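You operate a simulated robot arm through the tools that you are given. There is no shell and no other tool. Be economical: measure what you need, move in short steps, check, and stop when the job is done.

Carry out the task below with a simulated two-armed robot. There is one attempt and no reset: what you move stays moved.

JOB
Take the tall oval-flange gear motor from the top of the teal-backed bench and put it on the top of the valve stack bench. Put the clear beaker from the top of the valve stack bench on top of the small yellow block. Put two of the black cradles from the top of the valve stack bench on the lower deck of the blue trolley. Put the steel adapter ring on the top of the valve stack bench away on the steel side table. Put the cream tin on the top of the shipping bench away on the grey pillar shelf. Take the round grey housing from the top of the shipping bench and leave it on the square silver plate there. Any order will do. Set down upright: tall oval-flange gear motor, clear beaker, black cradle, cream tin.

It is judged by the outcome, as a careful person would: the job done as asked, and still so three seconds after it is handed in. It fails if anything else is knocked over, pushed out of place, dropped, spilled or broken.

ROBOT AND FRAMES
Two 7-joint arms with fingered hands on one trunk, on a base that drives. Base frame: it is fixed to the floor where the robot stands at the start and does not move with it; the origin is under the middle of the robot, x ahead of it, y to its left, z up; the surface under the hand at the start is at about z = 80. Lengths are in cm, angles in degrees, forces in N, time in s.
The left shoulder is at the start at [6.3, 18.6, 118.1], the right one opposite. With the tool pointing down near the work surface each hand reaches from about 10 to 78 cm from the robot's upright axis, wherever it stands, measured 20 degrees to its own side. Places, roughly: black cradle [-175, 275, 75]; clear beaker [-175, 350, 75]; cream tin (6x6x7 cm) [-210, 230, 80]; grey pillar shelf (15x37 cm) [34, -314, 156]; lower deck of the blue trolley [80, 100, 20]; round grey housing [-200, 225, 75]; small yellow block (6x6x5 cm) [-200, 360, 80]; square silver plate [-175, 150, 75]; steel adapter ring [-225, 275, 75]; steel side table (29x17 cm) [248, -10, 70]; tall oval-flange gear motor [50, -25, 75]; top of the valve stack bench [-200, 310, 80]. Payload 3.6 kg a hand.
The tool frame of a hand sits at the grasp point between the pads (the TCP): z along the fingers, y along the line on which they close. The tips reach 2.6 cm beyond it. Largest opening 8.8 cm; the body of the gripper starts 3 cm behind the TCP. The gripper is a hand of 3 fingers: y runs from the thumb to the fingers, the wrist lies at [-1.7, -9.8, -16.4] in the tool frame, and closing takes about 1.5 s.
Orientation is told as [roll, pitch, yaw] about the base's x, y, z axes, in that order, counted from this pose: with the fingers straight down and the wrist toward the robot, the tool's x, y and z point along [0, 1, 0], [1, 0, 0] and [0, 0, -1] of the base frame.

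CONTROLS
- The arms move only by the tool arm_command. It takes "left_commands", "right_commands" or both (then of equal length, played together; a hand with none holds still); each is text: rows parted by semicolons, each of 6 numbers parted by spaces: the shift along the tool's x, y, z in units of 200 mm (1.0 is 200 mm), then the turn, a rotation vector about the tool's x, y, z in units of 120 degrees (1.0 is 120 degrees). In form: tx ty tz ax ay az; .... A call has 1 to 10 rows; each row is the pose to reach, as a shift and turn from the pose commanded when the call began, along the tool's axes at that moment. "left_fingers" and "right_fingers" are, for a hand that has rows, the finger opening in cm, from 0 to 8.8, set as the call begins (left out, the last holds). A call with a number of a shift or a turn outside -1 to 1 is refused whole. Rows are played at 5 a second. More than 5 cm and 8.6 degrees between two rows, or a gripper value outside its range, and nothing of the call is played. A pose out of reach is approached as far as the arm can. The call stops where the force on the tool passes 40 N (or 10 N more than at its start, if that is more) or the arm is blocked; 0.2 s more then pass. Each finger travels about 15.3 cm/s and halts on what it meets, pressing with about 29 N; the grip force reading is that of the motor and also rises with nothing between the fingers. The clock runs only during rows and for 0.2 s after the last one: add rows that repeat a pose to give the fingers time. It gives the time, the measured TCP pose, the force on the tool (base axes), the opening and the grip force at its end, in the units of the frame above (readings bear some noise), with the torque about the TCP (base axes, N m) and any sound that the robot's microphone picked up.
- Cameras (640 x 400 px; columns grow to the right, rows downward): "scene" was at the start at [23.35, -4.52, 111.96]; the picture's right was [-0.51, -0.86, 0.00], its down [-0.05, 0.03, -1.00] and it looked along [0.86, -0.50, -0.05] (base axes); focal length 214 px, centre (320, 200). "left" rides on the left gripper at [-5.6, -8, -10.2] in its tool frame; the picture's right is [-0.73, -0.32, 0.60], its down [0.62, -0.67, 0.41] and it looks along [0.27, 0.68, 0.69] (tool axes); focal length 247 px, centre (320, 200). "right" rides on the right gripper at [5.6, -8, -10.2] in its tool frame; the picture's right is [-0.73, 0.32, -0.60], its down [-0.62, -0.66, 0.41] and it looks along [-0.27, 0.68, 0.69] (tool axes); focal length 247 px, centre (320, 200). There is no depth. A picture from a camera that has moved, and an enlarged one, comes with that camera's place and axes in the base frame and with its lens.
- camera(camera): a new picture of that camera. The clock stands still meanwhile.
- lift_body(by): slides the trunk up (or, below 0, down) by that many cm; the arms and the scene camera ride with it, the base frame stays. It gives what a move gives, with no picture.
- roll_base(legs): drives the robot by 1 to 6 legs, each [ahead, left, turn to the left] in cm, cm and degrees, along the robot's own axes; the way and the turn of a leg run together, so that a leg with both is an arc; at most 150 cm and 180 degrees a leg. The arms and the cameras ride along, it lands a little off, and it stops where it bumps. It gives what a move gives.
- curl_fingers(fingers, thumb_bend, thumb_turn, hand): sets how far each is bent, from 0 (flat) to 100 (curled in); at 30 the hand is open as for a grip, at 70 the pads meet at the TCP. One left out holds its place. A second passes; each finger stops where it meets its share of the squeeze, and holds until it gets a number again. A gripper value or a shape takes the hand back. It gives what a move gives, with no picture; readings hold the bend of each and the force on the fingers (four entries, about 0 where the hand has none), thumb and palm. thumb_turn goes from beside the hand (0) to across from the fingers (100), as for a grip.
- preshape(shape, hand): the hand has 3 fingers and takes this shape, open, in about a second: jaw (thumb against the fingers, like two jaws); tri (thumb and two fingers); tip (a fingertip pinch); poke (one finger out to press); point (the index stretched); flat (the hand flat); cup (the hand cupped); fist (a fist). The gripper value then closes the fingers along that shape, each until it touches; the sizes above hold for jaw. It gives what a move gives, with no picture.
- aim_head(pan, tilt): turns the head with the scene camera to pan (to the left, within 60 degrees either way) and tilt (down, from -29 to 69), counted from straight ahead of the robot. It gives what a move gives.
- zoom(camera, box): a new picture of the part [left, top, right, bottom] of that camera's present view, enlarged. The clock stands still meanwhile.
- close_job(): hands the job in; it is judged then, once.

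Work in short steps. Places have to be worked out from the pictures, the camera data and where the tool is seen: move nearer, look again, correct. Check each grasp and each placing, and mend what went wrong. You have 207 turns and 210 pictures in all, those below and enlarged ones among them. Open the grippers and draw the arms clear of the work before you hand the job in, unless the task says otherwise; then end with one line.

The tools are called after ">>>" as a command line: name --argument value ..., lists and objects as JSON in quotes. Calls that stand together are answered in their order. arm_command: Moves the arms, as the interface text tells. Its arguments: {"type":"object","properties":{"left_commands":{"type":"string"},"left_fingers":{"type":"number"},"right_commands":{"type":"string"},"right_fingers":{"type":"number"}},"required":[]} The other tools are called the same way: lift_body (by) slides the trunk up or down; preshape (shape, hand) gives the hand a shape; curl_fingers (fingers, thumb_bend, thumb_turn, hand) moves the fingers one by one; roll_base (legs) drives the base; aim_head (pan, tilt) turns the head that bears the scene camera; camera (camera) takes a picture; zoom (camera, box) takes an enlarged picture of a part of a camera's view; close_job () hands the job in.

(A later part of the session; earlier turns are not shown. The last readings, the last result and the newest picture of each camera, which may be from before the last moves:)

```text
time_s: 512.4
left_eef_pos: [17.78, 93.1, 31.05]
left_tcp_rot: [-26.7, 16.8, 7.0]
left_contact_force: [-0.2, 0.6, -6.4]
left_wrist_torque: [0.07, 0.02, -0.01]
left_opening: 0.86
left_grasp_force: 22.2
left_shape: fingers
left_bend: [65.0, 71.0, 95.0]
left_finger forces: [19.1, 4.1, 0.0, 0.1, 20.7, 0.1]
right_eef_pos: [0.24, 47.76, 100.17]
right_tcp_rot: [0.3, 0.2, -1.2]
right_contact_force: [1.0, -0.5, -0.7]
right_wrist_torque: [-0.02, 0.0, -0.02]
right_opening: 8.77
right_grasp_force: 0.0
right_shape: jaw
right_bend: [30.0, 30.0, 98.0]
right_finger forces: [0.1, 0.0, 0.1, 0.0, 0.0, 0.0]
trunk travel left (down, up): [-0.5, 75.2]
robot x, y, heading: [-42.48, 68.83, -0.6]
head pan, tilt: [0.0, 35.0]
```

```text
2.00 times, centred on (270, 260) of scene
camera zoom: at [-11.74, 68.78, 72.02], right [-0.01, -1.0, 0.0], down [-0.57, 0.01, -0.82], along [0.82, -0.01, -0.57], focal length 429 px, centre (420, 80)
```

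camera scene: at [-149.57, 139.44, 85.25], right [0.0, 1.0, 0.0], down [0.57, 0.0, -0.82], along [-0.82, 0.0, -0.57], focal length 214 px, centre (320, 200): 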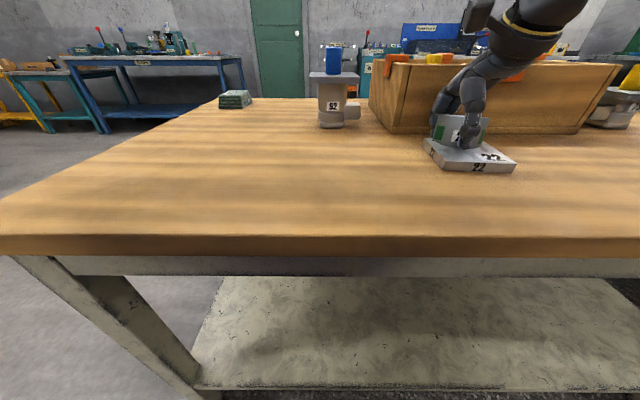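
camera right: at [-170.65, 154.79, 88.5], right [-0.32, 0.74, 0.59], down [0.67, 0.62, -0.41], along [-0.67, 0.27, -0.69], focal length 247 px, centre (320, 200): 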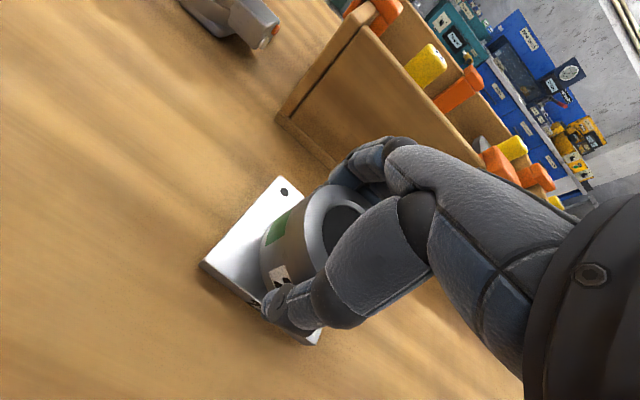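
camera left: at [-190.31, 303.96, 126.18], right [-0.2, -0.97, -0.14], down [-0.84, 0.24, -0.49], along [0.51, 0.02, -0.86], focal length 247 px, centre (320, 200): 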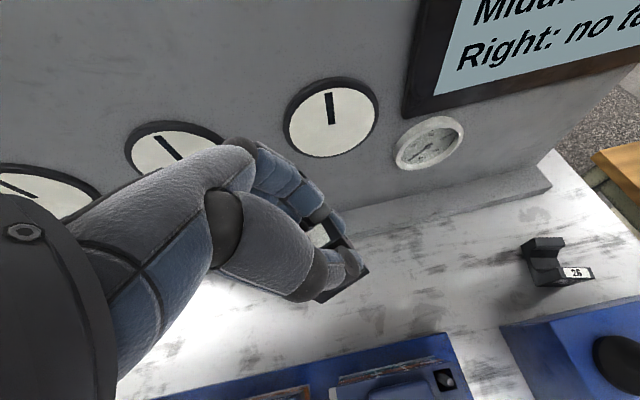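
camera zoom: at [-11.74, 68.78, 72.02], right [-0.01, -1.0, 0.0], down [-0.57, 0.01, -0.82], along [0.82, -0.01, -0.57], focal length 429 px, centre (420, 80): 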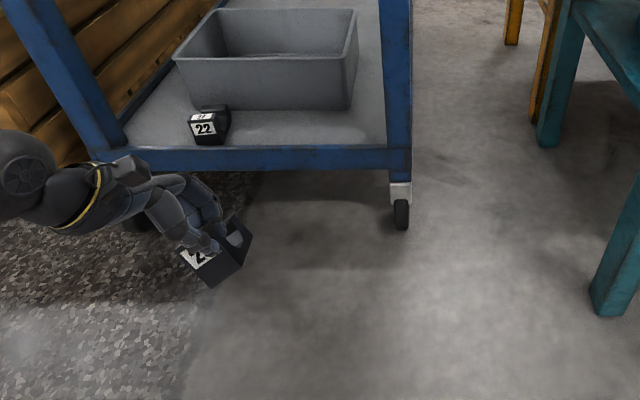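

Ready; the first cradle stands at y≈104 and this one goes beside it at y≈93. I drive forward in two steps.

>>> roll_base --legs '[[19, 0, 0.6]]'

>>> camera --camera "left"

```text
time_s: 514.0
left_eef_pos: [36.47, 93.29, 30.9]
left_tcp_rot: [-26.6, 17.1, 7.6]
left_contact_force: [-0.2, 0.0, -6.2]
left_wrist_torque: [0.1, 0.0, 0.03]
left_opening: 0.86
left_grasp_force: 22.1
left_shape: fingers
left_bend: [65.0, 71.0, 95.0]
left_finger forces: [19.0, 4.1, 0.1, 0.0, 20.8, 0.0]
right_eef_pos: [19.47, 47.95, 100.21]
right_tcp_rot: [0.3, 0.2, -0.8]
right_contact_force: [-0.4, 0.5, -0.3]
right_wrist_torque: [0.0, 0.0, 0.02]
right_opening: 8.78
right_grasp_force: 0.0
right_shape: jaw
right_bend: [30.0, 30.0, 98.0]
right_finger forces: [0.1, 0.0, 0.0, 0.0, 0.0, 0.0]
trunk travel left (down, up): [-0.5, 75.2]
robot x, y, heading: [-23.36, 68.58, -0.2]
head pan, tilt: [0.0, 35.0]
```

```text
36 pictures are left
camera left: at [32.32, 92.34, 44.37], right [-0.24, -0.97, -0.1], down [-0.87, 0.26, -0.42], along [0.44, -0.01, -0.9], focal length 247 px, centre (320, 200)
```

left: 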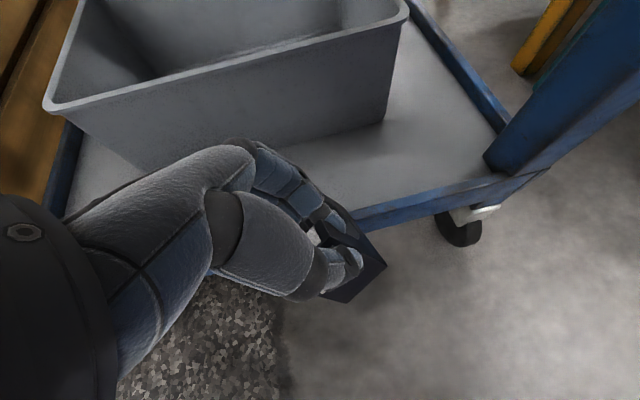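

>>> roll_base --legs '[[7.6, 0, 0]]'

>>> zoom --camera "scene" --box '[100, 180, 340, 340]'

```text
time_s: 515.0
left_eef_pos: [44.24, 93.18, 30.98]
left_tcp_rot: [-26.6, 16.9, 7.6]
left_contact_force: [-0.5, -0.5, -6.5]
left_wrist_torque: [0.06, 0.02, 0.03]
left_opening: 0.86
left_grasp_force: 21.3
left_shape: fingers
left_bend: [65.0, 71.0, 95.0]
left_finger forces: [19.1, 4.1, 0.0, 0.0, 20.8, 0.0]
right_eef_pos: [26.97, 47.84, 100.33]
right_tcp_rot: [0.2, 0.4, -0.7]
right_contact_force: [-0.1, 0.5, -1.1]
right_wrist_torque: [-0.02, 0.02, 0.02]
right_opening: 8.79
right_grasp_force: 0.0
right_shape: jaw
right_bend: [30.0, 30.0, 98.0]
right_finger forces: [0.0, 0.0, 0.0, 0.0, 0.0, 0.1]
trunk travel left (down, up): [-0.5, 75.2]
robot x, y, heading: [-15.87, 69.13, -0.5]
head pan, tilt: [0.0, 35.0]
```

```text
2.50 times, centred on (220, 260) of scene
camera zoom: at [14.89, 68.83, 72.01], right [0.0, -1.0, 0.0], down [-0.57, 0.0, -0.82], along [0.82, 0.0, -0.57], focal length 536 px, centre (570, 50)
```

zoom: 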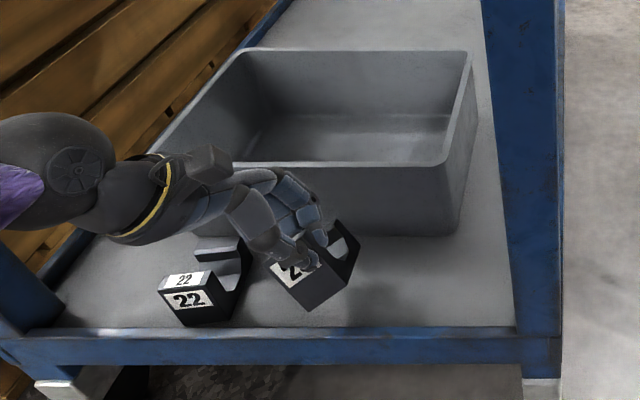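

The held cradle is rolled about 9°; I roll the hand to level it, then lower.

>>> arm_command --left_commands "-0.003 0 0 -0.009 0.035 -0.008; -0.005 0 0 -0.018 0.071 -0.015; -0.005 0 0 -0.018 0.071 -0.015"

>>> zoom --camera "scene" --box '[140, 220, 300, 320]'

```text
time_s: 515.8
left_eef_pos: [44.13, 93.14, 31.0]
left_tcp_rot: [-17.3, 15.9, 10.2]
left_contact_force: [0.6, -0.5, -5.9]
left_wrist_torque: [0.01, 0.07, 0.04]
left_opening: 0.88
left_grasp_force: 21.9
left_shape: fingers
left_bend: [65.0, 71.0, 95.0]
left_finger forces: [18.8, 4.6, 0.1, 0.0, 20.8, 0.0]
right_eef_pos: [27.0, 47.98, 100.11]
right_tcp_rot: [0.3, 0.2, -0.8]
right_contact_force: [0.1, 0.2, 0.3]
right_wrist_torque: [0.04, 0.0, 0.0]
right_opening: 8.78
right_grasp_force: 0.0
right_shape: jaw
right_bend: [30.0, 30.0, 98.0]
right_finger forces: [0.0, 0.0, 0.0, 0.0, 0.0, 0.0]
trunk travel left (down, up): [-0.5, 75.2]
robot x, y, heading: [-15.78, 68.59, -0.4]
head pan, tilt: [0.0, 35.0]
```

```text
4.00 times, centred on (220, 270) of scene
camera zoom: at [14.88, 68.83, 72.02], right [0.0, -1.0, 0.0], down [-0.57, 0.0, -0.82], along [0.82, 0.0, -0.57], focal length 858 px, centre (720, -80)
```

zoom: 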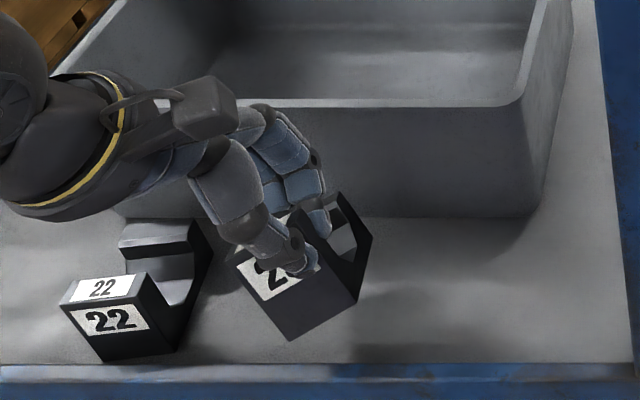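

Mostly yaw remains plus a little tilt that will settle. I lower 4 cm and then creep.

>>> arm_command --left_commands "0.02 0.018 0.061 0 0 0; 0.038 0.037 0.122 0 0 0; 0.052 0.05 0.165 0 0 0; 0.064 0.062 0.207 0 0 0; 0.064 0.062 0.207 0 0 0"

>>> zoom --camera "scene" --box '[140, 220, 300, 320]'

```text
time_s: 517.0
left_eef_pos: [44.24, 93.03, 26.59]
left_tcp_rot: [-17.4, 15.4, 10.3]
left_contact_force: [-2.1, -1.5, 5.7]
left_wrist_torque: [0.19, -0.34, -0.02]
left_opening: 0.94
left_grasp_force: 28.9
left_shape: fingers
left_bend: [75.0, 67.0, 95.0]
left_finger forces: [16.5, 10.9, 0.0, 0.0, 30.2, 0.0]
right_eef_pos: [26.98, 47.8, 100.23]
right_tcp_rot: [0.3, 0.2, -0.8]
right_contact_force: [1.0, 0.6, 0.5]
right_wrist_torque: [-0.01, -0.02, -0.01]
right_opening: 8.77
right_grasp_force: 0.1
right_shape: jaw
right_bend: [30.0, 30.0, 98.0]
right_finger forces: [0.0, 0.0, 0.0, 0.0, 0.0, 0.0]
trunk travel left (down, up): [-0.5, 75.2]
robot x, y, heading: [-15.9, 68.98, -0.3]
head pan, tilt: [0.0, 35.0]
```

```text
4.00 times, centred on (220, 270) of scene
camera zoom: at [14.81, 68.8, 72.06], right [0.0, -1.0, 0.0], down [-0.57, 0.0, -0.82], along [0.82, 0.0, -0.57], focal length 858 px, centre (720, -80)
```

zoom: 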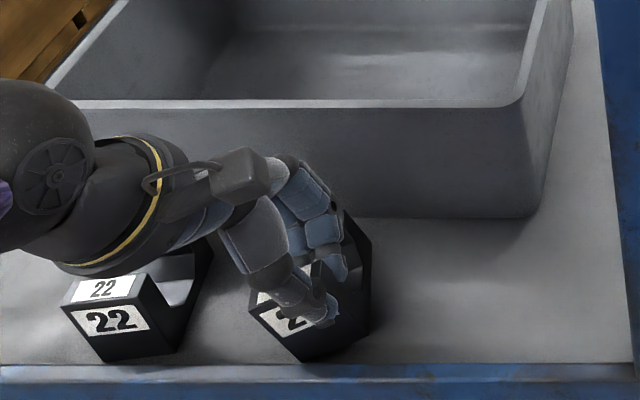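

It touches and has nearly levelled. I open in two stages.

>>> curl_fingers --hand "left" --fingers 62 --thumb_bend 54

>>> curl_fingers --hand "left" --fingers 50 --thumb_bend 36

>>> zoom --camera "scene" --box '[140, 220, 300, 320]'

```text
time_s: 518.0
left_eef_pos: [44.16, 93.11, 26.54]
left_tcp_rot: [-17.4, 15.6, 10.2]
left_contact_force: [-0.2, 0.4, 0.6]
left_wrist_torque: [-0.02, 0.04, -0.02]
left_opening: 2.69
left_grasp_force: 0.1
left_shape: fingers
left_bend: [62.0, 54.0, 97.0]
left_finger forces: [0.0, 0.0, 0.0, 0.0, 0.0, 0.0]
right_eef_pos: [27.06, 47.89, 100.38]
right_tcp_rot: [0.3, 0.2, -0.8]
right_contact_force: [0.2, 0.1, -0.1]
right_wrist_torque: [-0.01, -0.01, -0.03]
right_opening: 8.75
right_grasp_force: 0.0
right_shape: jaw
right_bend: [30.0, 30.0, 98.0]
right_finger forces: [0.1, 0.0, 0.1, 0.1, 0.0, 0.0]
trunk travel left (down, up): [-0.5, 75.2]
robot x, y, heading: [-15.93, 68.56, -0.3]
head pan, tilt: [0.0, 35.0]
```

```text
time_s: 519.0
left_eef_pos: [44.07, 93.04, 26.63]
left_tcp_rot: [-17.4, 15.7, 10.2]
left_contact_force: [-1.8, -0.4, 2.1]
left_wrist_torque: [-0.01, 0.01, 0.04]
left_opening: 5.87
left_grasp_force: 0.6
left_shape: fingers
left_bend: [51.0, 36.0, 97.0]
left_finger forces: [0.0, 2.2, 0.1, 0.0, 0.1, 0.1]
right_eef_pos: [26.99, 47.95, 100.32]
right_tcp_rot: [0.3, 0.2, -0.8]
right_contact_force: [0.3, -0.4, 0.2]
right_wrist_torque: [0.02, 0.03, -0.01]
right_opening: 8.75
right_grasp_force: 0.1
right_shape: jaw
right_bend: [30.0, 30.0, 98.0]
right_finger forces: [0.1, 0.0, 0.0, 0.0, 0.0, 0.0]
trunk travel left (down, up): [-0.5, 75.2]
robot x, y, heading: [-15.94, 68.93, -0.0]
head pan, tilt: [0.0, 35.0]
```

```text
4.00 times, centred on (220, 270) of scene
camera zoom: at [14.84, 68.82, 72.04], right [0.0, -1.0, 0.0], down [-0.57, 0.0, -0.82], along [0.82, 0.0, -0.57], focal length 858 px, centre (720, -80)
```

zoom: 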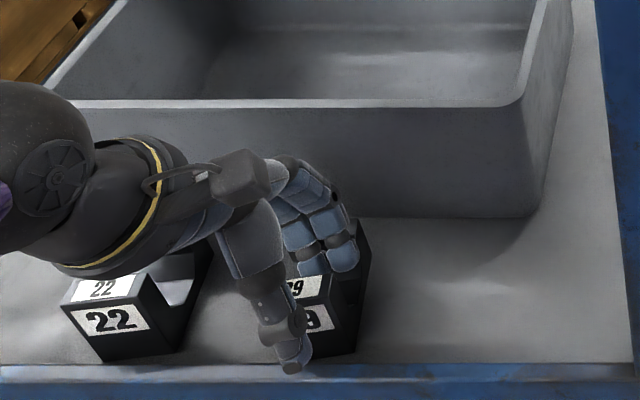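

Standing. I curl the fingers a little to avoid catching, rise vertically, and back out.

>>> curl_fingers --hand "left" --fingers 55 --thumb_bend 36

>>> arm_command --left_commands "-0.03 -0.028 -0.092 0 0 0; -0.07 -0.069 -0.23 0 0 0; -0.114 -0.11 -0.367 0 0 0; -0.114 -0.11 -0.367 0 0 0"

>>> roll_base --legs '[[-45, 0, 0]]'

>>> zoom --camera "scene" --box '[190, 130, 370, 270]'

```text
time_s: 520.0
left_eef_pos: [44.28, 93.25, 26.6]
left_tcp_rot: [-17.5, 15.7, 10.2]
left_contact_force: [-1.0, 0.0, 0.0]
left_wrist_torque: [-0.03, 0.04, 0.04]
left_opening: 5.44
left_grasp_force: 0.0
left_shape: fingers
left_bend: [55.0, 36.0, 97.0]
left_finger forces: [0.0, 0.0, 0.0, 0.0, 0.0, 0.0]
right_eef_pos: [27.0, 47.91, 100.23]
right_tcp_rot: [0.3, 0.2, -0.8]
right_contact_force: [-1.2, 0.3, 0.4]
right_wrist_torque: [0.01, 0.01, -0.03]
right_opening: 8.79
right_grasp_force: 0.0
right_shape: jaw
right_bend: [30.0, 30.0, 98.0]
right_finger forces: [0.0, 0.0, 0.0, 0.0, 0.0, 0.0]
trunk travel left (down, up): [-0.5, 75.2]
robot x, y, heading: [-15.56, 68.74, -0.2]
head pan, tilt: [0.0, 35.0]
```

```text
time_s: 521.0
left_eef_pos: [43.91, 93.11, 34.56]
left_tcp_rot: [-17.3, 15.7, 10.1]
left_contact_force: [0.1, 0.5, -0.5]
left_wrist_torque: [0.02, 0.01, -0.01]
left_opening: 5.44
left_grasp_force: 0.2
left_shape: fingers
left_bend: [55.0, 36.0, 97.0]
left_finger forces: [0.0, 0.1, 0.1, 0.0, 0.1, 0.0]
right_eef_pos: [27.07, 47.96, 100.28]
right_tcp_rot: [0.4, 0.2, -0.7]
right_contact_force: [-0.1, 0.1, -0.5]
right_wrist_torque: [0.0, 0.01, 0.01]
right_opening: 8.79
right_grasp_force: 0.1
right_shape: jaw
right_bend: [30.0, 30.0, 98.0]
right_finger forces: [0.0, 0.0, 0.1, 0.0, 0.0, 0.0]
trunk travel left (down, up): [-0.5, 75.2]
robot x, y, heading: [-15.86, 68.74, -0.2]
head pan, tilt: [0.0, 35.0]
```

```text
time_s: 523.8
left_eef_pos: [-1.57, 93.38, 34.5]
left_tcp_rot: [-17.5, 15.7, 10.2]
left_contact_force: [0.7, 0.9, 0.1]
left_wrist_torque: [0.0, 0.0, -0.06]
left_opening: 5.46
left_grasp_force: 0.0
left_shape: fingers
left_bend: [55.0, 36.0, 97.0]
left_finger forces: [0.0, 0.0, 0.1, 0.0, 0.1, 0.0]
right_eef_pos: [-18.45, 48.1, 100.15]
right_tcp_rot: [0.3, 0.2, -0.7]
right_contact_force: [-0.1, 0.5, 0.3]
right_wrist_torque: [-0.01, 0.01, 0.01]
right_opening: 8.8
right_grasp_force: 0.1
right_shape: jaw
right_bend: [30.0, 30.0, 98.0]
right_finger forces: [0.0, 0.0, 0.0, 0.1, 0.1, 0.0]
trunk travel left (down, up): [-0.5, 75.2]
robot x, y, heading: [-61.21, 69.25, -0.2]
head pan, tilt: [0.0, 35.0]
```

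```text
2.86 times, centred on (280, 200) of scene
camera zoom: at [-30.66, 69.02, 72.04], right [0.0, -1.0, 0.0], down [-0.57, 0.0, -0.82], along [0.82, 0.0, -0.57], focal length 613 px, centre (434, 200)
```

zoom: 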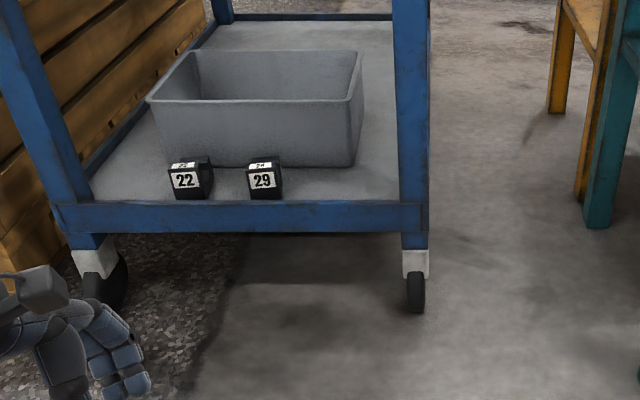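

Both cradles stand upright on the lower deck. Last item: the tin. I raise the trunk and left arm, set the right arm for the grasp, and drive back to the west side.

>>> lift_body --by 32.3

>>> arm_command --left_commands "-0.057 -0.055 -0.184 0 0 0; -0.114 -0.11 -0.367 0 0 0; -0.172 -0.164 -0.55 0 0 0; -0.229 -0.219 -0.734 0 0 0; -0.286 -0.274 -0.918 0 0 0; -0.286 -0.274 -0.918 0 0 0" --right_commands "0 0.08 0.2 0 0 0; 0 0.16 0.4 0 0 0; 0 0.24 0.6 0 0 0; 0 0.32 0.8 0 0 0; 0 0.4 0.98 0 0 0; 0 0.4 0.98 0 0 0"

>>> arm_command --left_commands "-0.05 -0.168 -0.13 0 0 0; -0.1 -0.336 -0.26 0 0 0; -0.148 -0.504 -0.39 0 0 0; -0.198 -0.672 -0.522 0 0 0; -0.247 -0.84 -0.652 0 0 0; -0.247 -0.84 -0.652 0 0 0"

>>> roll_base --legs '[[0, -36, 0.2], [-150, 0, 0], [-90, 0, 0]]'

```text
time_s: 526.9
left_eef_pos: [-1.36, 93.32, 66.83]
left_tcp_rot: [-17.4, 15.7, 10.1]
left_contact_force: [-0.4, -0.4, -1.0]
left_wrist_torque: [-0.04, 0.01, 0.0]
left_opening: 5.44
left_grasp_force: 0.0
left_shape: fingers
left_bend: [55.0, 36.0, 97.0]
left_finger forces: [0.1, 0.0, 0.0, 0.0, 0.1, 0.0]
right_eef_pos: [-18.42, 48.11, 132.41]
right_tcp_rot: [0.3, 0.2, -0.8]
right_contact_force: [-0.1, 0.4, 0.0]
right_wrist_torque: [0.06, -0.01, -0.01]
right_opening: 8.78
right_grasp_force: 0.0
right_shape: jaw
right_bend: [30.0, 30.0, 98.0]
right_finger forces: [0.0, 0.1, 0.1, 0.1, 0.1, 0.0]
trunk travel left (down, up): [-32.8, 42.9]
robot x, y, heading: [-61.37, 68.9, -0.1]
head pan, tilt: [0.0, 35.0]
```

```text
time_s: 528.3
left_eef_pos: [-1.63, 93.42, 87.01]
left_tcp_rot: [-17.3, 15.7, 10.2]
left_contact_force: [-0.6, -0.3, -0.2]
left_wrist_torque: [0.01, 0.0, 0.02]
left_opening: 5.44
left_grasp_force: 0.1
left_shape: fingers
left_bend: [55.0, 36.0, 97.0]
left_finger forces: [0.0, 0.0, 0.0, 0.0, 0.0, 0.1]
right_eef_pos: [-10.45, 48.19, 112.8]
right_tcp_rot: [0.3, 0.1, -0.9]
right_contact_force: [0.0, -0.1, 0.0]
right_wrist_torque: [0.01, -0.01, 0.0]
right_opening: 8.77
right_grasp_force: 0.0
right_shape: jaw
right_bend: [30.0, 30.0, 98.0]
right_finger forces: [0.0, 0.1, 0.1, 0.1, 0.0, 0.0]
trunk travel left (down, up): [-32.8, 42.9]
robot x, y, heading: [-61.3, 69.19, -0.2]
head pan, tilt: [0.0, 35.0]
```

```text
time_s: 529.7
left_eef_pos: [-13.59, 90.53, 104.69]
left_tcp_rot: [-17.3, 15.6, 10.2]
left_contact_force: [0.3, 0.0, -0.4]
left_wrist_torque: [0.01, 0.0, -0.04]
left_opening: 5.45
left_grasp_force: 0.0
left_shape: fingers
left_bend: [55.0, 36.0, 97.0]
left_finger forces: [0.1, 0.1, 0.1, 0.0, 0.1, 0.0]
right_eef_pos: [-10.33, 48.2, 112.85]
right_tcp_rot: [0.4, 0.1, -0.8]
right_contact_force: [0.4, -0.2, -0.2]
right_wrist_torque: [0.03, -0.02, -0.02]
right_opening: 8.77
right_grasp_force: 0.0
right_shape: jaw
right_bend: [30.0, 30.0, 98.0]
right_finger forces: [0.1, 0.0, 0.0, 0.0, 0.0, 0.0]
trunk travel left (down, up): [-32.8, 42.9]
robot x, y, heading: [-61.16, 69.42, -0.1]
head pan, tilt: [0.0, 35.0]
```

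```text
time_s: 543.4
left_eef_pos: [-253.54, 53.96, 104.72]
left_tcp_rot: [-17.4, 15.6, 10.6]
left_contact_force: [-0.5, 0.7, -0.2]
left_wrist_torque: [0.04, 0.02, -0.01]
left_opening: 5.44
left_grasp_force: 0.0
left_shape: fingers
left_bend: [55.0, 36.0, 97.0]
left_finger forces: [0.0, 0.0, 0.0, 0.0, 0.0, 0.0]
right_eef_pos: [-249.97, 11.63, 112.95]
right_tcp_rot: [0.3, 0.3, -0.3]
right_contact_force: [0.5, -0.1, -0.4]
right_wrist_torque: [0.02, -0.02, -0.02]
right_opening: 8.8
right_grasp_force: 0.2
right_shape: jaw
right_bend: [30.0, 30.0, 98.0]
right_finger forces: [0.0, 0.0, 0.0, 0.0, 0.0, 0.0]
trunk travel left (down, up): [-32.8, 42.9]
robot x, y, heading: [-300.88, 31.99, 0.0]
head pan, tilt: [0.0, 35.0]
```

>>> arm_command --left_commands "-0.057 -0.13 -0.184 0 0 0; -0.114 -0.26 -0.367 0 0 0; -0.172 -0.39 -0.55 0 0 0; -0.229 -0.52 -0.734 0 0 0; -0.286 -0.65 -0.918 0 0 0; -0.286 -0.65 -0.918 0 0 0"

>>> roll_base --legs '[[0, 150, 0], [0, 65, 0], [44, 0, 0]]'

>>> lift_body --by -18

>>> camera --camera "right"

>>> camera --camera "scene"

```text
time_s: 544.8
left_eef_pos: [-260.57, 52.69, 126.85]
left_tcp_rot: [-17.4, 15.7, 10.8]
left_contact_force: [-0.1, -0.1, 0.3]
left_wrist_torque: [0.04, 0.03, 0.0]
left_opening: 5.48
left_grasp_force: 0.1
left_shape: fingers
left_bend: [55.0, 36.0, 97.0]
left_finger forces: [0.0, 0.1, 0.0, 0.1, 0.0, 0.1]
right_eef_pos: [-249.84, 11.74, 112.88]
right_tcp_rot: [0.4, 0.2, -0.4]
right_contact_force: [0.0, -0.1, 0.1]
right_wrist_torque: [-0.01, 0.0, 0.01]
right_opening: 8.78
right_grasp_force: 0.0
right_shape: jaw
right_bend: [30.0, 30.0, 98.0]
right_finger forces: [0.0, 0.0, 0.1, 0.0, 0.1, 0.0]
trunk travel left (down, up): [-32.8, 42.9]
robot x, y, heading: [-300.87, 32.14, 0.3]
head pan, tilt: [0.0, 35.0]
```

```text
time_s: 557.7
left_eef_pos: [-219.96, 269.86, 126.81]
left_tcp_rot: [-17.4, 15.7, 11.7]
left_contact_force: [0.1, 0.2, 0.1]
left_wrist_torque: [0.03, -0.04, 0.0]
left_opening: 5.47
left_grasp_force: 0.2
left_shape: fingers
left_bend: [55.0, 36.0, 97.0]
left_finger forces: [0.0, 0.0, 0.0, 0.0, 0.0, 0.0]
right_eef_pos: [-208.64, 229.3, 112.92]
right_tcp_rot: [0.4, 0.3, 0.7]
right_contact_force: [-0.6, 0.0, -0.3]
right_wrist_torque: [0.02, 0.0, 0.03]
right_opening: 8.77
right_grasp_force: 0.1
right_shape: jaw
right_bend: [30.0, 30.0, 98.0]
right_finger forces: [0.0, 0.0, 0.1, 0.0, 0.0, 0.0]
trunk travel left (down, up): [-32.8, 42.9]
robot x, y, heading: [-260.25, 248.88, 1.0]
head pan, tilt: [0.0, 35.0]
```

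```text
time_s: 559.7
left_eef_pos: [-220.14, 269.93, 108.93]
left_tcp_rot: [-17.5, 15.7, 11.6]
left_contact_force: [-1.2, 0.3, 0.1]
left_wrist_torque: [0.01, -0.02, -0.02]
left_opening: 5.47
left_grasp_force: 0.1
left_shape: fingers
left_bend: [55.0, 36.0, 97.0]
left_finger forces: [0.0, 0.0, 0.1, 0.0, 0.0, 0.0]
right_eef_pos: [-208.76, 229.15, 95.06]
right_tcp_rot: [0.2, 0.0, 0.7]
right_contact_force: [-0.1, 0.5, -0.3]
right_wrist_torque: [-0.02, -0.01, 0.0]
right_opening: 8.78
right_grasp_force: 0.0
right_shape: jaw
right_bend: [30.0, 30.0, 98.0]
right_finger forces: [0.0, 0.0, 0.0, 0.0, 0.0, 0.0]
trunk travel left (down, up): [-14.8, 60.9]
robot x, y, heading: [-260.2, 248.76, 1.2]
head pan, tilt: [0.0, 35.0]
```

```text
30 pictures are left
camera right: at [-216.8, 234.69, 105.2], right [0.33, -0.73, 0.59], down [-0.66, -0.63, -0.41], along [0.68, -0.26, -0.69], focal length 247 px, centre (320, 200)
```

right: 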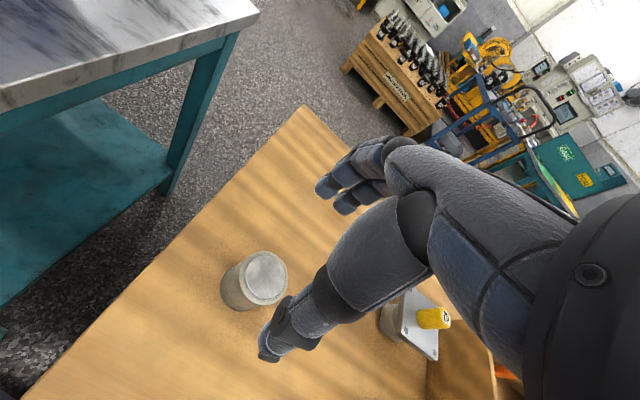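

```text
29 pictures are left
camera scene: at [-232.45, 249.47, 87.49], right [0.02, -1.0, 0.0], down [-0.57, -0.01, -0.82], along [0.82, 0.02, -0.57], focal length 214 px, centre (320, 200)
```

scene: 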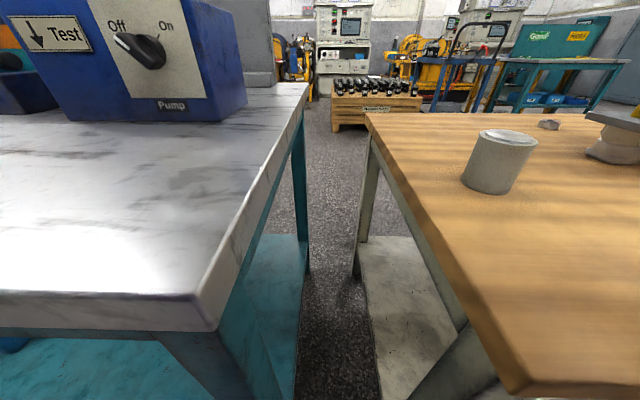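

Tin at about (-206.3, 227.3). I centre above and descend partway.

>>> arm_command --right_commands "-0.045 0.06 0.1 0 0 0; -0.09 0.12 0.3 0 0 0; -0.09 0.12 0.5 0 0 0; -0.09 0.12 0.6 0 0 0; -0.09 0.12 0.6 0 0 0"

>>> zoom --camera "right" --box '[180, 180, 440, 400]'

>>> zoom --camera "scene" --box '[400, 60, 600, 240]'

```text
time_s: 560.9
left_eef_pos: [-220.14, 269.95, 108.85]
left_tcp_rot: [-17.4, 15.8, 11.7]
left_contact_force: [0.3, 0.1, 0.2]
left_wrist_torque: [0.02, 0.0, 0.02]
left_opening: 5.42
left_grasp_force: 0.1
left_shape: fingers
left_bend: [55.0, 36.0, 97.0]
left_finger forces: [0.0, 0.0, 0.0, 0.1, 0.0, 0.0]
right_eef_pos: [-206.35, 227.48, 82.79]
right_tcp_rot: [0.3, 0.2, 0.7]
right_contact_force: [0.5, 1.0, 0.2]
right_wrist_torque: [-0.03, 0.0, 0.02]
right_opening: 8.79
right_grasp_force: 0.1
right_shape: jaw
right_bend: [30.0, 30.0, 98.0]
right_finger forces: [0.0, 0.0, 0.0, 0.0, 0.0, 0.0]
trunk travel left (down, up): [-14.8, 60.9]
robot x, y, heading: [-259.9, 249.07, 1.5]
head pan, tilt: [0.0, 35.0]
```

```text
1.82 times, centred on (310, 290) of right
camera zoom: at [-214.38, 232.93, 93.12], right [0.33, -0.73, 0.59], down [-0.66, -0.63, -0.41], along [0.68, -0.25, -0.69], focal length 449 px, centre (338, 36)
```

zoom: 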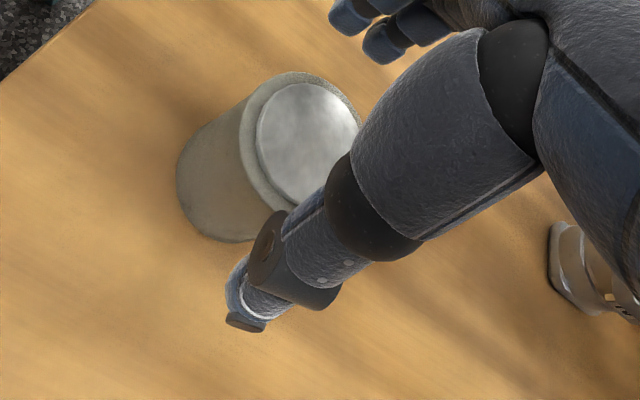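

```text
2.22 times, centred on (500, 150) of scene
camera zoom: at [-232.42, 249.47, 87.47], right [0.02, -1.0, 0.0], down [-0.57, -0.01, -0.82], along [0.82, 0.02, -0.57], focal length 477 px, centre (-80, 311)
```

zoom: 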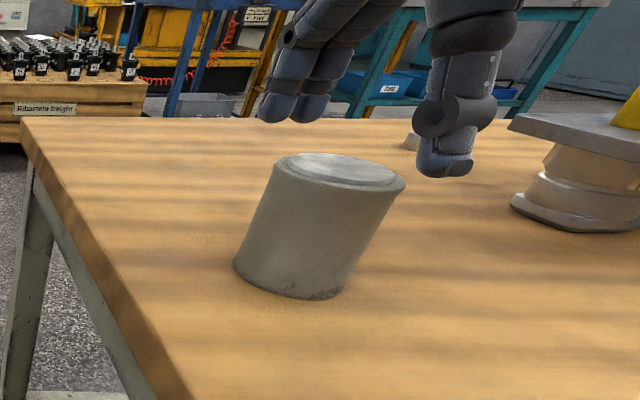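

>>> arm_command --right_commands "-0.02 0.025 0.02 0 0 0; -0.02 0.025 0.15 0 0 0; -0.02 0.025 0.25 0 0 0; -0.02 0.025 0.31 0 0 0; -0.02 0.025 0.31 0 0 0"

>>> arm_command --right_commands "0 0 0 0 0 0; 0 0 0 0 0 0; 0 0 0 0 0 0; 0 0 0 0 0 0; 0 0 0 0 0 0; 0 0 0 0 0 0; 0 0 0 0 0 0" --right_fingers 0

>>> zoom --camera "scene" --box '[400, 60, 600, 240]'

```text
time_s: 562.1
left_eef_pos: [-220.15, 269.96, 108.84]
left_tcp_rot: [-17.4, 15.7, 11.7]
left_contact_force: [0.4, -0.5, -0.5]
left_wrist_torque: [-0.03, -0.01, 0.04]
left_opening: 5.46
left_grasp_force: 0.1
left_shape: fingers
left_bend: [55.0, 36.0, 97.0]
left_finger forces: [0.0, 0.0, 0.0, 0.0, 0.0, 0.1]
right_eef_pos: [-205.77, 227.08, 76.62]
right_tcp_rot: [0.3, 0.2, 0.7]
right_contact_force: [-0.7, 0.4, 0.5]
right_wrist_torque: [0.03, 0.02, -0.01]
right_opening: 8.79
right_grasp_force: 0.2
right_shape: jaw
right_bend: [30.0, 30.0, 98.0]
right_finger forces: [0.0, 0.1, 0.0, 0.0, 0.6, 0.1]
trunk travel left (down, up): [-14.8, 60.9]
robot x, y, heading: [-260.39, 248.77, 1.3]
head pan, tilt: [0.0, 35.0]
```

```text
time_s: 563.7
left_eef_pos: [-220.38, 269.98, 108.89]
left_tcp_rot: [-17.4, 15.6, 11.8]
left_contact_force: [0.3, 0.0, 0.2]
left_wrist_torque: [0.0, -0.01, 0.0]
left_opening: 5.45
left_grasp_force: 0.0
left_shape: fingers
left_bend: [55.0, 36.0, 97.0]
left_finger forces: [0.1, 0.0, 0.0, 0.1, 0.0, 0.0]
right_eef_pos: [-205.75, 227.07, 76.87]
right_tcp_rot: [0.3, -0.1, 0.6]
right_contact_force: [4.5, -2.5, 23.8]
right_wrist_torque: [-0.26, -0.83, 0.03]
right_opening: 4.97
right_grasp_force: 28.8
right_shape: jaw
right_bend: [50.0, 48.0, 96.0]
right_finger forces: [1.9, 47.4, 0.0, 0.0, 57.3, 0.0]
trunk travel left (down, up): [-14.8, 60.9]
robot x, y, heading: [-259.76, 248.91, 1.2]
head pan, tilt: [0.0, 35.0]
```

```text
2.22 times, centred on (500, 150) of scene
camera zoom: at [-232.53, 249.51, 87.52], right [0.02, -1.0, 0.0], down [-0.57, -0.01, -0.82], along [0.82, 0.02, -0.57], focal length 477 px, centre (-80, 311)
```

zoom: 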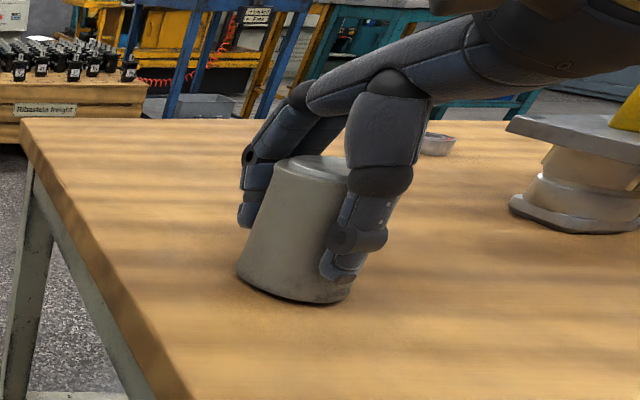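

Held. I lift 9 cm and check.

>>> arm_command --right_commands "0 0 -0.08 0 0 0; 0 0 -0.2 0 0 0; 0 0 -0.33 0 0 0; 0 0 -0.45 0 0 0; 0 0 -0.45 0 0 0"

>>> camera --camera "scene"

```text
time_s: 564.9
left_eef_pos: [-220.11, 269.91, 108.73]
left_tcp_rot: [-17.4, 15.6, 11.7]
left_contact_force: [-0.3, 0.2, -0.2]
left_wrist_torque: [0.01, 0.02, -0.05]
left_opening: 5.47
left_grasp_force: 0.0
left_shape: fingers
left_bend: [55.0, 36.0, 97.0]
left_finger forces: [0.1, 0.1, 0.1, 0.1, 0.0, 0.0]
right_eef_pos: [-205.81, 227.23, 85.74]
right_tcp_rot: [0.3, 0.3, 0.7]
right_contact_force: [-0.1, 0.1, -1.3]
right_wrist_torque: [0.0, -0.03, 0.0]
right_opening: 4.97
right_grasp_force: 29.3
right_shape: jaw
right_bend: [50.0, 47.0, 96.0]
right_finger forces: [2.7, 39.8, 0.1, 0.1, 49.3, 0.0]
trunk travel left (down, up): [-14.8, 60.9]
robot x, y, heading: [-260.07, 248.8, 1.1]
head pan, tilt: [0.0, 35.0]
```

```text
25 pictures are left
camera scene: at [-232.4, 249.46, 87.45], right [0.02, -1.0, 0.0], down [-0.57, -0.01, -0.82], along [0.82, 0.02, -0.57], focal length 214 px, centre (320, 200)
```

scene: 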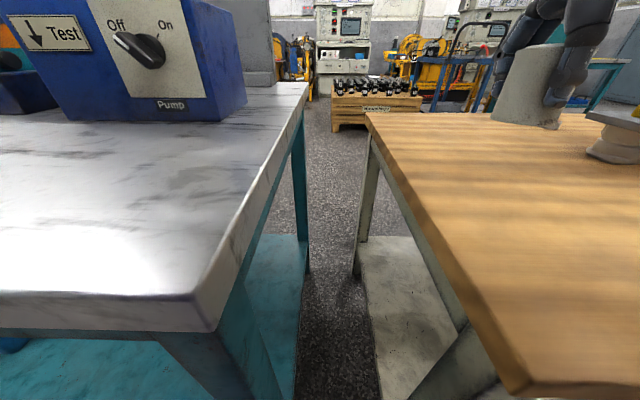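

Tin held. I raise the trunk and drive the south route toward the pillar shelf.

>>> lift_body --by 18

>>> roll_base --legs '[[-41, 0, -1.2], [0, -150, 0], [0, -66, 0], [150, 0, 0], [100, 0, 0]]'

>>> roll_base --legs '[[0, -100, 0], [0, 0, -75]]'

>>> aim_head --pan 0 --tilt 0

>>> camera --camera "scene"

```text
time_s: 566.9
left_eef_pos: [-220.06, 269.9, 126.76]
left_tcp_rot: [-17.3, 15.7, 11.7]
left_contact_force: [-0.1, -0.2, 0.1]
left_wrist_torque: [-0.01, -0.02, -0.02]
left_opening: 5.47
left_grasp_force: 0.0
left_shape: fingers
left_bend: [55.0, 36.0, 97.0]
left_finger forces: [0.1, 0.1, 0.1, 0.0, 0.0, 0.0]
right_eef_pos: [-205.86, 227.22, 103.64]
right_tcp_rot: [0.3, 0.3, 0.6]
right_contact_force: [-0.5, -0.1, -1.3]
right_wrist_torque: [0.0, -0.02, 0.01]
right_opening: 4.95
right_grasp_force: 28.4
right_shape: jaw
right_bend: [50.0, 47.0, 96.0]
right_finger forces: [2.7, 39.7, 0.0, 0.0, 49.2, 0.1]
trunk travel left (down, up): [-32.8, 42.9]
robot x, y, heading: [-259.6, 248.64, 1.4]
head pan, tilt: [0.0, 35.0]
```

```text
time_s: 591.6
left_eef_pos: [-6.8, 60.78, 126.89]
left_tcp_rot: [-17.4, 15.7, 11.6]
left_contact_force: [-0.1, 0.8, -0.1]
left_wrist_torque: [0.0, 0.02, 0.0]
left_opening: 5.47
left_grasp_force: 0.1
left_shape: fingers
left_bend: [55.0, 36.0, 97.0]
left_finger forces: [0.1, 0.0, 0.0, 0.0, 0.1, 0.0]
right_eef_pos: [7.45, 17.86, 103.73]
right_tcp_rot: [0.3, 0.2, 0.7]
right_contact_force: [0.3, 0.4, -2.1]
right_wrist_torque: [0.0, -0.02, -0.01]
right_opening: 4.93
right_grasp_force: 29.1
right_shape: jaw
right_bend: [50.0, 47.0, 96.0]
right_finger forces: [2.7, 39.5, 0.1, 0.1, 48.6, 0.1]
trunk travel left (down, up): [-32.8, 42.9]
robot x, y, heading: [-46.69, 39.82, 1.3]
head pan, tilt: [0.0, 35.0]
```

```text
time_s: 600.0
left_eef_pos: [-14.11, -93.32, 126.77]
left_tcp_rot: [-17.4, 15.8, -63.6]
left_contact_force: [0.7, -0.3, 0.9]
left_wrist_torque: [0.01, 0.0, 0.04]
left_opening: 5.46
left_grasp_force: 0.2
left_shape: fingers
left_bend: [55.0, 36.0, 97.0]
left_finger forces: [0.0, 0.0, 0.0, 0.0, 0.0, 0.1]
right_eef_pos: [-51.93, -118.13, 103.63]
right_tcp_rot: [0.4, 0.2, -74.6]
right_contact_force: [-0.3, 0.6, -2.4]
right_wrist_torque: [0.02, 0.01, -0.01]
right_opening: 4.87
right_grasp_force: 29.2
right_shape: jaw
right_bend: [51.0, 47.0, 96.0]
right_finger forces: [2.8, 38.9, 0.0, 0.0, 46.6, 0.1]
trunk travel left (down, up): [-32.8, 42.9]
robot x, y, heading: [-44.7, -60.03, -74.0]
head pan, tilt: [0.0, 35.0]
```

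```text
time_s: 601.0
left_eef_pos: [-14.01, -93.33, 126.9]
left_tcp_rot: [-17.4, 15.8, -63.6]
left_contact_force: [0.2, -0.1, 0.2]
left_wrist_torque: [0.02, -0.04, 0.01]
left_opening: 5.48
left_grasp_force: 0.1
left_shape: fingers
left_bend: [55.0, 36.0, 97.0]
left_finger forces: [0.1, 0.0, 0.0, 0.0, 0.0, 0.1]
right_eef_pos: [-51.86, -118.12, 103.61]
right_tcp_rot: [0.2, 0.2, -74.6]
right_contact_force: [-0.6, -0.8, -2.0]
right_wrist_torque: [-0.01, 0.01, -0.01]
right_opening: 4.82
right_grasp_force: 29.4
right_shape: jaw
right_bend: [51.0, 47.0, 96.0]
right_finger forces: [2.8, 38.9, 0.1, 0.0, 46.6, 0.0]
trunk travel left (down, up): [-32.8, 42.9]
robot x, y, heading: [-44.47, -60.1, -74.1]
head pan, tilt: [0.0, 0.0]
```

```text
24 pictures are left
camera scene: at [-37.92, -83.51, 112.76], right [-0.96, -0.27, 0.0], down [0.0, 0.0, -1.0], along [0.27, -0.96, 0.0], focal length 214 px, centre (320, 200)
```

scene: 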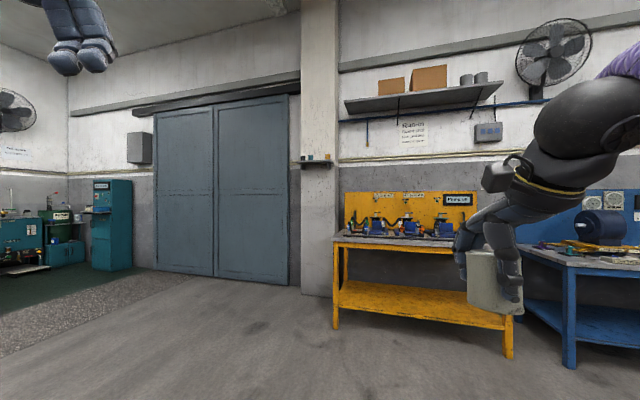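

The shelf on the pillar is at about (30, -314), z≈154, with small cans on it. I move in front of it at a distance, raise the trunk and look.

>>> roll_base --legs '[[0, 0, -16], [120, 0, 0], [0, 101, 0], [40, 0, 0]]'

>>> lift_body --by 42

>>> aim_head --pan -15 --tilt 5

>>> camera --camera "scene"

```text
time_s: 614.9
left_eef_pos: [75.17, -261.0, 126.83]
left_tcp_rot: [-17.4, 15.7, -79.8]
left_contact_force: [0.0, -0.4, 0.3]
left_wrist_torque: [0.0, -0.02, -0.02]
left_opening: 5.41
left_grasp_force: 0.0
left_shape: fingers
left_bend: [55.0, 36.0, 97.0]
left_finger forces: [0.0, 0.0, 0.1, 0.1, 0.0, 0.0]
right_eef_pos: [31.92, -274.21, 103.64]
right_tcp_rot: [0.3, 0.3, -90.9]
right_contact_force: [0.6, 0.3, -2.0]
right_wrist_torque: [0.0, -0.04, -0.04]
right_opening: 4.85
right_grasp_force: 29.1
right_shape: jaw
right_bend: [51.0, 47.0, 96.0]
right_finger forces: [2.7, 38.8, 0.0, 0.0, 46.2, 0.0]
trunk travel left (down, up): [-32.8, 42.9]
robot x, y, heading: [55.29, -220.32, -90.4]
head pan, tilt: [0.0, 0.0]
```

```text
refused: 42 is not a number from -40 to 40
```

```text
time_s: 615.7
left_eef_pos: [75.17, -260.93, 126.86]
left_tcp_rot: [-17.3, 15.7, -79.8]
left_contact_force: [0.4, 0.3, 0.6]
left_wrist_torque: [-0.01, 0.02, 0.01]
left_opening: 5.42
left_grasp_force: 0.0
left_shape: fingers
left_bend: [55.0, 36.0, 97.0]
left_finger forces: [0.1, 0.1, 0.0, 0.0, 0.1, 0.0]
right_eef_pos: [31.93, -274.1, 103.65]
right_tcp_rot: [0.2, 0.3, -90.8]
right_contact_force: [-0.2, 1.0, -1.8]
right_wrist_torque: [0.0, -0.04, -0.03]
right_opening: 4.84
right_grasp_force: 28.8
right_shape: jaw
right_bend: [51.0, 47.0, 96.0]
right_finger forces: [2.7, 38.8, 0.0, 0.0, 46.3, 0.0]
trunk travel left (down, up): [-32.8, 42.9]
robot x, y, heading: [55.39, -220.46, -90.0]
head pan, tilt: [-15.0, 5.0]
```

```text
23 pictures are left
camera scene: at [52.68, -244.67, 111.97], right [-0.97, 0.26, 0.0], down [0.02, 0.08, -1.0], along [-0.26, -0.96, -0.09], focal length 214 px, centre (320, 200)
```

scene: 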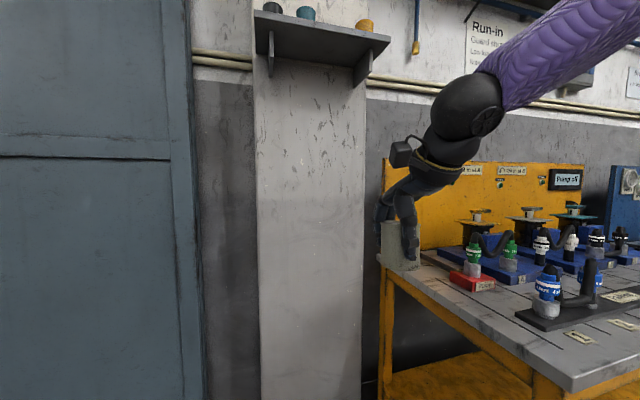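

Shelf front edge y≈-305, x 14.5–54; cans at x≈49, 39 and 20, so the free spot is x≈29.5. I raise the trunk 40 cm, pull the hand in and up, then look with the hand camera.

>>> lift_body --by 40

>>> arm_command --right_commands "0 -0.1 -0.2 0 0 0; 0 -0.2 -0.4 0 0 0; 0 -0.3 -0.6 0 0 0; 0 -0.4 -0.8 0 0 0; 0 -0.5 -1 0 0 0; 0 -0.5 -1 0 0 0"

>>> camera --camera "right"

```text
time_s: 619.5
left_eef_pos: [75.09, -260.89, 166.86]
left_tcp_rot: [-17.4, 15.7, -79.8]
left_contact_force: [-0.3, 0.2, -0.2]
left_wrist_torque: [0.0, 0.0, -0.02]
left_opening: 5.45
left_grasp_force: 0.0
left_shape: fingers
left_bend: [55.0, 36.0, 97.0]
left_finger forces: [0.1, 0.0, 0.1, 0.1, 0.1, 0.0]
right_eef_pos: [31.87, -274.15, 143.77]
right_tcp_rot: [0.3, 0.3, -90.8]
right_contact_force: [-0.1, 0.6, -2.7]
right_wrist_torque: [-0.01, -0.03, 0.0]
right_opening: 4.84
right_grasp_force: 28.7
right_shape: jaw
right_bend: [51.0, 46.0, 96.0]
right_finger forces: [2.7, 38.7, 0.1, 0.0, 46.1, 0.0]
trunk travel left (down, up): [-72.8, 2.9]
robot x, y, heading: [54.93, -220.65, -90.0]
head pan, tilt: [-15.0, 5.0]
```

```text
time_s: 620.9
left_eef_pos: [75.21, -261.11, 166.78]
left_tcp_rot: [-17.3, 15.6, -79.8]
left_contact_force: [-0.1, -0.3, 0.3]
left_wrist_torque: [0.04, 0.0, 0.02]
left_opening: 5.46
left_grasp_force: 0.1
left_shape: fingers
left_bend: [55.0, 36.0, 97.0]
left_finger forces: [0.1, 0.0, 0.0, 0.1, 0.0, 0.0]
right_eef_pos: [32.04, -264.26, 163.7]
right_tcp_rot: [0.2, 0.2, -90.8]
right_contact_force: [-0.8, -0.7, -2.0]
right_wrist_torque: [0.02, -0.01, 0.03]
right_opening: 4.82
right_grasp_force: 29.0
right_shape: jaw
right_bend: [51.0, 46.0, 96.0]
right_finger forces: [3.0, 38.6, 0.1, 0.0, 45.8, 0.0]
trunk travel left (down, up): [-72.8, 2.9]
robot x, y, heading: [55.33, -220.42, -90.0]
head pan, tilt: [-15.0, 5.0]
```

```text
22 pictures are left
camera right: at [37.67, -256.36, 173.99], right [-0.74, -0.31, 0.59], down [-0.61, 0.68, -0.41], along [-0.27, -0.67, -0.69], focal length 247 px, centre (320, 200)
```

right: 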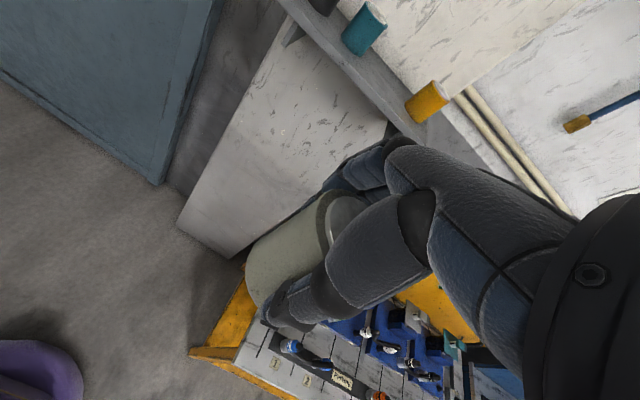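

Shelf confirmed at z≈156; free centre x≈28.7, target y≈-312. I raise 2.5 cm, tuck the left hand, and drive forward most of the way.

>>> lift_body --by 2.5

>>> arm_command --left_commands "0 -0.2 0 0 0 0; 0 -0.4 0 0 0 0; 0 -0.55 0 0 0 0; 0 -0.55 0 0 0 0"

>>> roll_base --legs '[[36, -3.3, 0]]'

>>> camera --camera "right"

```text
time_s: 621.6
left_eef_pos: [75.12, -261.07, 169.28]
left_tcp_rot: [-17.3, 15.7, -79.8]
left_contact_force: [-1.1, 0.3, -0.2]
left_wrist_torque: [-0.02, 0.02, 0.01]
left_opening: 5.48
left_grasp_force: 0.0
left_shape: fingers
left_bend: [55.0, 36.0, 97.0]
left_finger forces: [0.0, 0.0, 0.0, 0.0, 0.1, 0.1]
right_eef_pos: [31.88, -264.22, 166.2]
right_tcp_rot: [0.4, 0.2, -90.7]
right_contact_force: [0.5, -0.4, -2.4]
right_wrist_torque: [0.02, -0.01, -0.01]
right_opening: 4.78
right_grasp_force: 28.9
right_shape: jaw
right_bend: [51.0, 46.0, 96.0]
right_finger forces: [2.9, 38.3, 0.0, 0.0, 45.8, 0.0]
trunk travel left (down, up): [-75.3, 0.4]
robot x, y, heading: [55.36, -220.49, -90.2]
head pan, tilt: [-15.0, 5.0]
```

```text
time_s: 622.6
left_eef_pos: [73.13, -250.42, 172.34]
left_tcp_rot: [-17.5, 15.6, -79.8]
left_contact_force: [0.4, -0.1, 0.6]
left_wrist_torque: [-0.01, 0.0, -0.01]
left_opening: 5.46
left_grasp_force: 0.1
left_shape: fingers
left_bend: [55.0, 36.0, 97.0]
left_finger forces: [0.1, 0.0, 0.1, 0.0, 0.0, 0.0]
right_eef_pos: [32.04, -264.24, 166.18]
right_tcp_rot: [0.3, 0.2, -90.8]
right_contact_force: [0.2, 0.2, -2.8]
right_wrist_torque: [-0.05, -0.03, -0.01]
right_opening: 4.8
right_grasp_force: 28.8
right_shape: jaw
right_bend: [51.0, 46.0, 96.0]
right_finger forces: [3.0, 38.5, 0.0, 0.0, 45.7, 0.1]
trunk travel left (down, up): [-75.3, 0.4]
robot x, y, heading: [55.31, -220.64, -89.9]
head pan, tilt: [-15.0, 5.0]
```

```text
time_s: 624.9
left_eef_pos: [69.75, -286.48, 172.29]
left_tcp_rot: [-17.5, 15.6, -79.9]
left_contact_force: [-0.5, 0.5, 0.0]
left_wrist_torque: [-0.01, -0.01, -0.01]
left_opening: 5.45
left_grasp_force: 0.1
left_shape: fingers
left_bend: [55.0, 36.0, 97.0]
left_finger forces: [0.1, 0.0, 0.0, 0.1, 0.0, 0.0]
right_eef_pos: [28.37, -300.14, 166.2]
right_tcp_rot: [0.3, 0.1, -90.8]
right_contact_force: [0.8, 0.4, -2.1]
right_wrist_torque: [-0.01, -0.01, 0.01]
right_opening: 4.81
right_grasp_force: 28.8
right_shape: jaw
right_bend: [51.0, 46.0, 96.0]
right_finger forces: [2.9, 38.5, 0.0, 0.0, 45.7, 0.1]
trunk travel left (down, up): [-75.3, 0.4]
robot x, y, heading: [51.45, -256.55, -90.3]
head pan, tilt: [-15.0, 5.0]
```

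```text
21 pictures are left
camera right: at [34.13, -292.21, 176.49], right [-0.74, -0.31, 0.59], down [-0.61, 0.68, -0.41], along [-0.27, -0.67, -0.69], focal length 247 px, centre (320, 200)
```

right: 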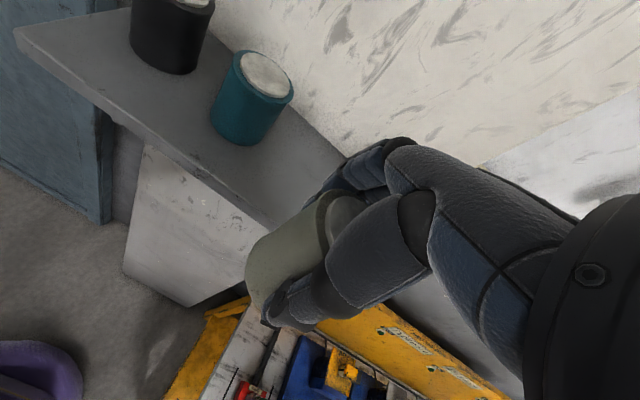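

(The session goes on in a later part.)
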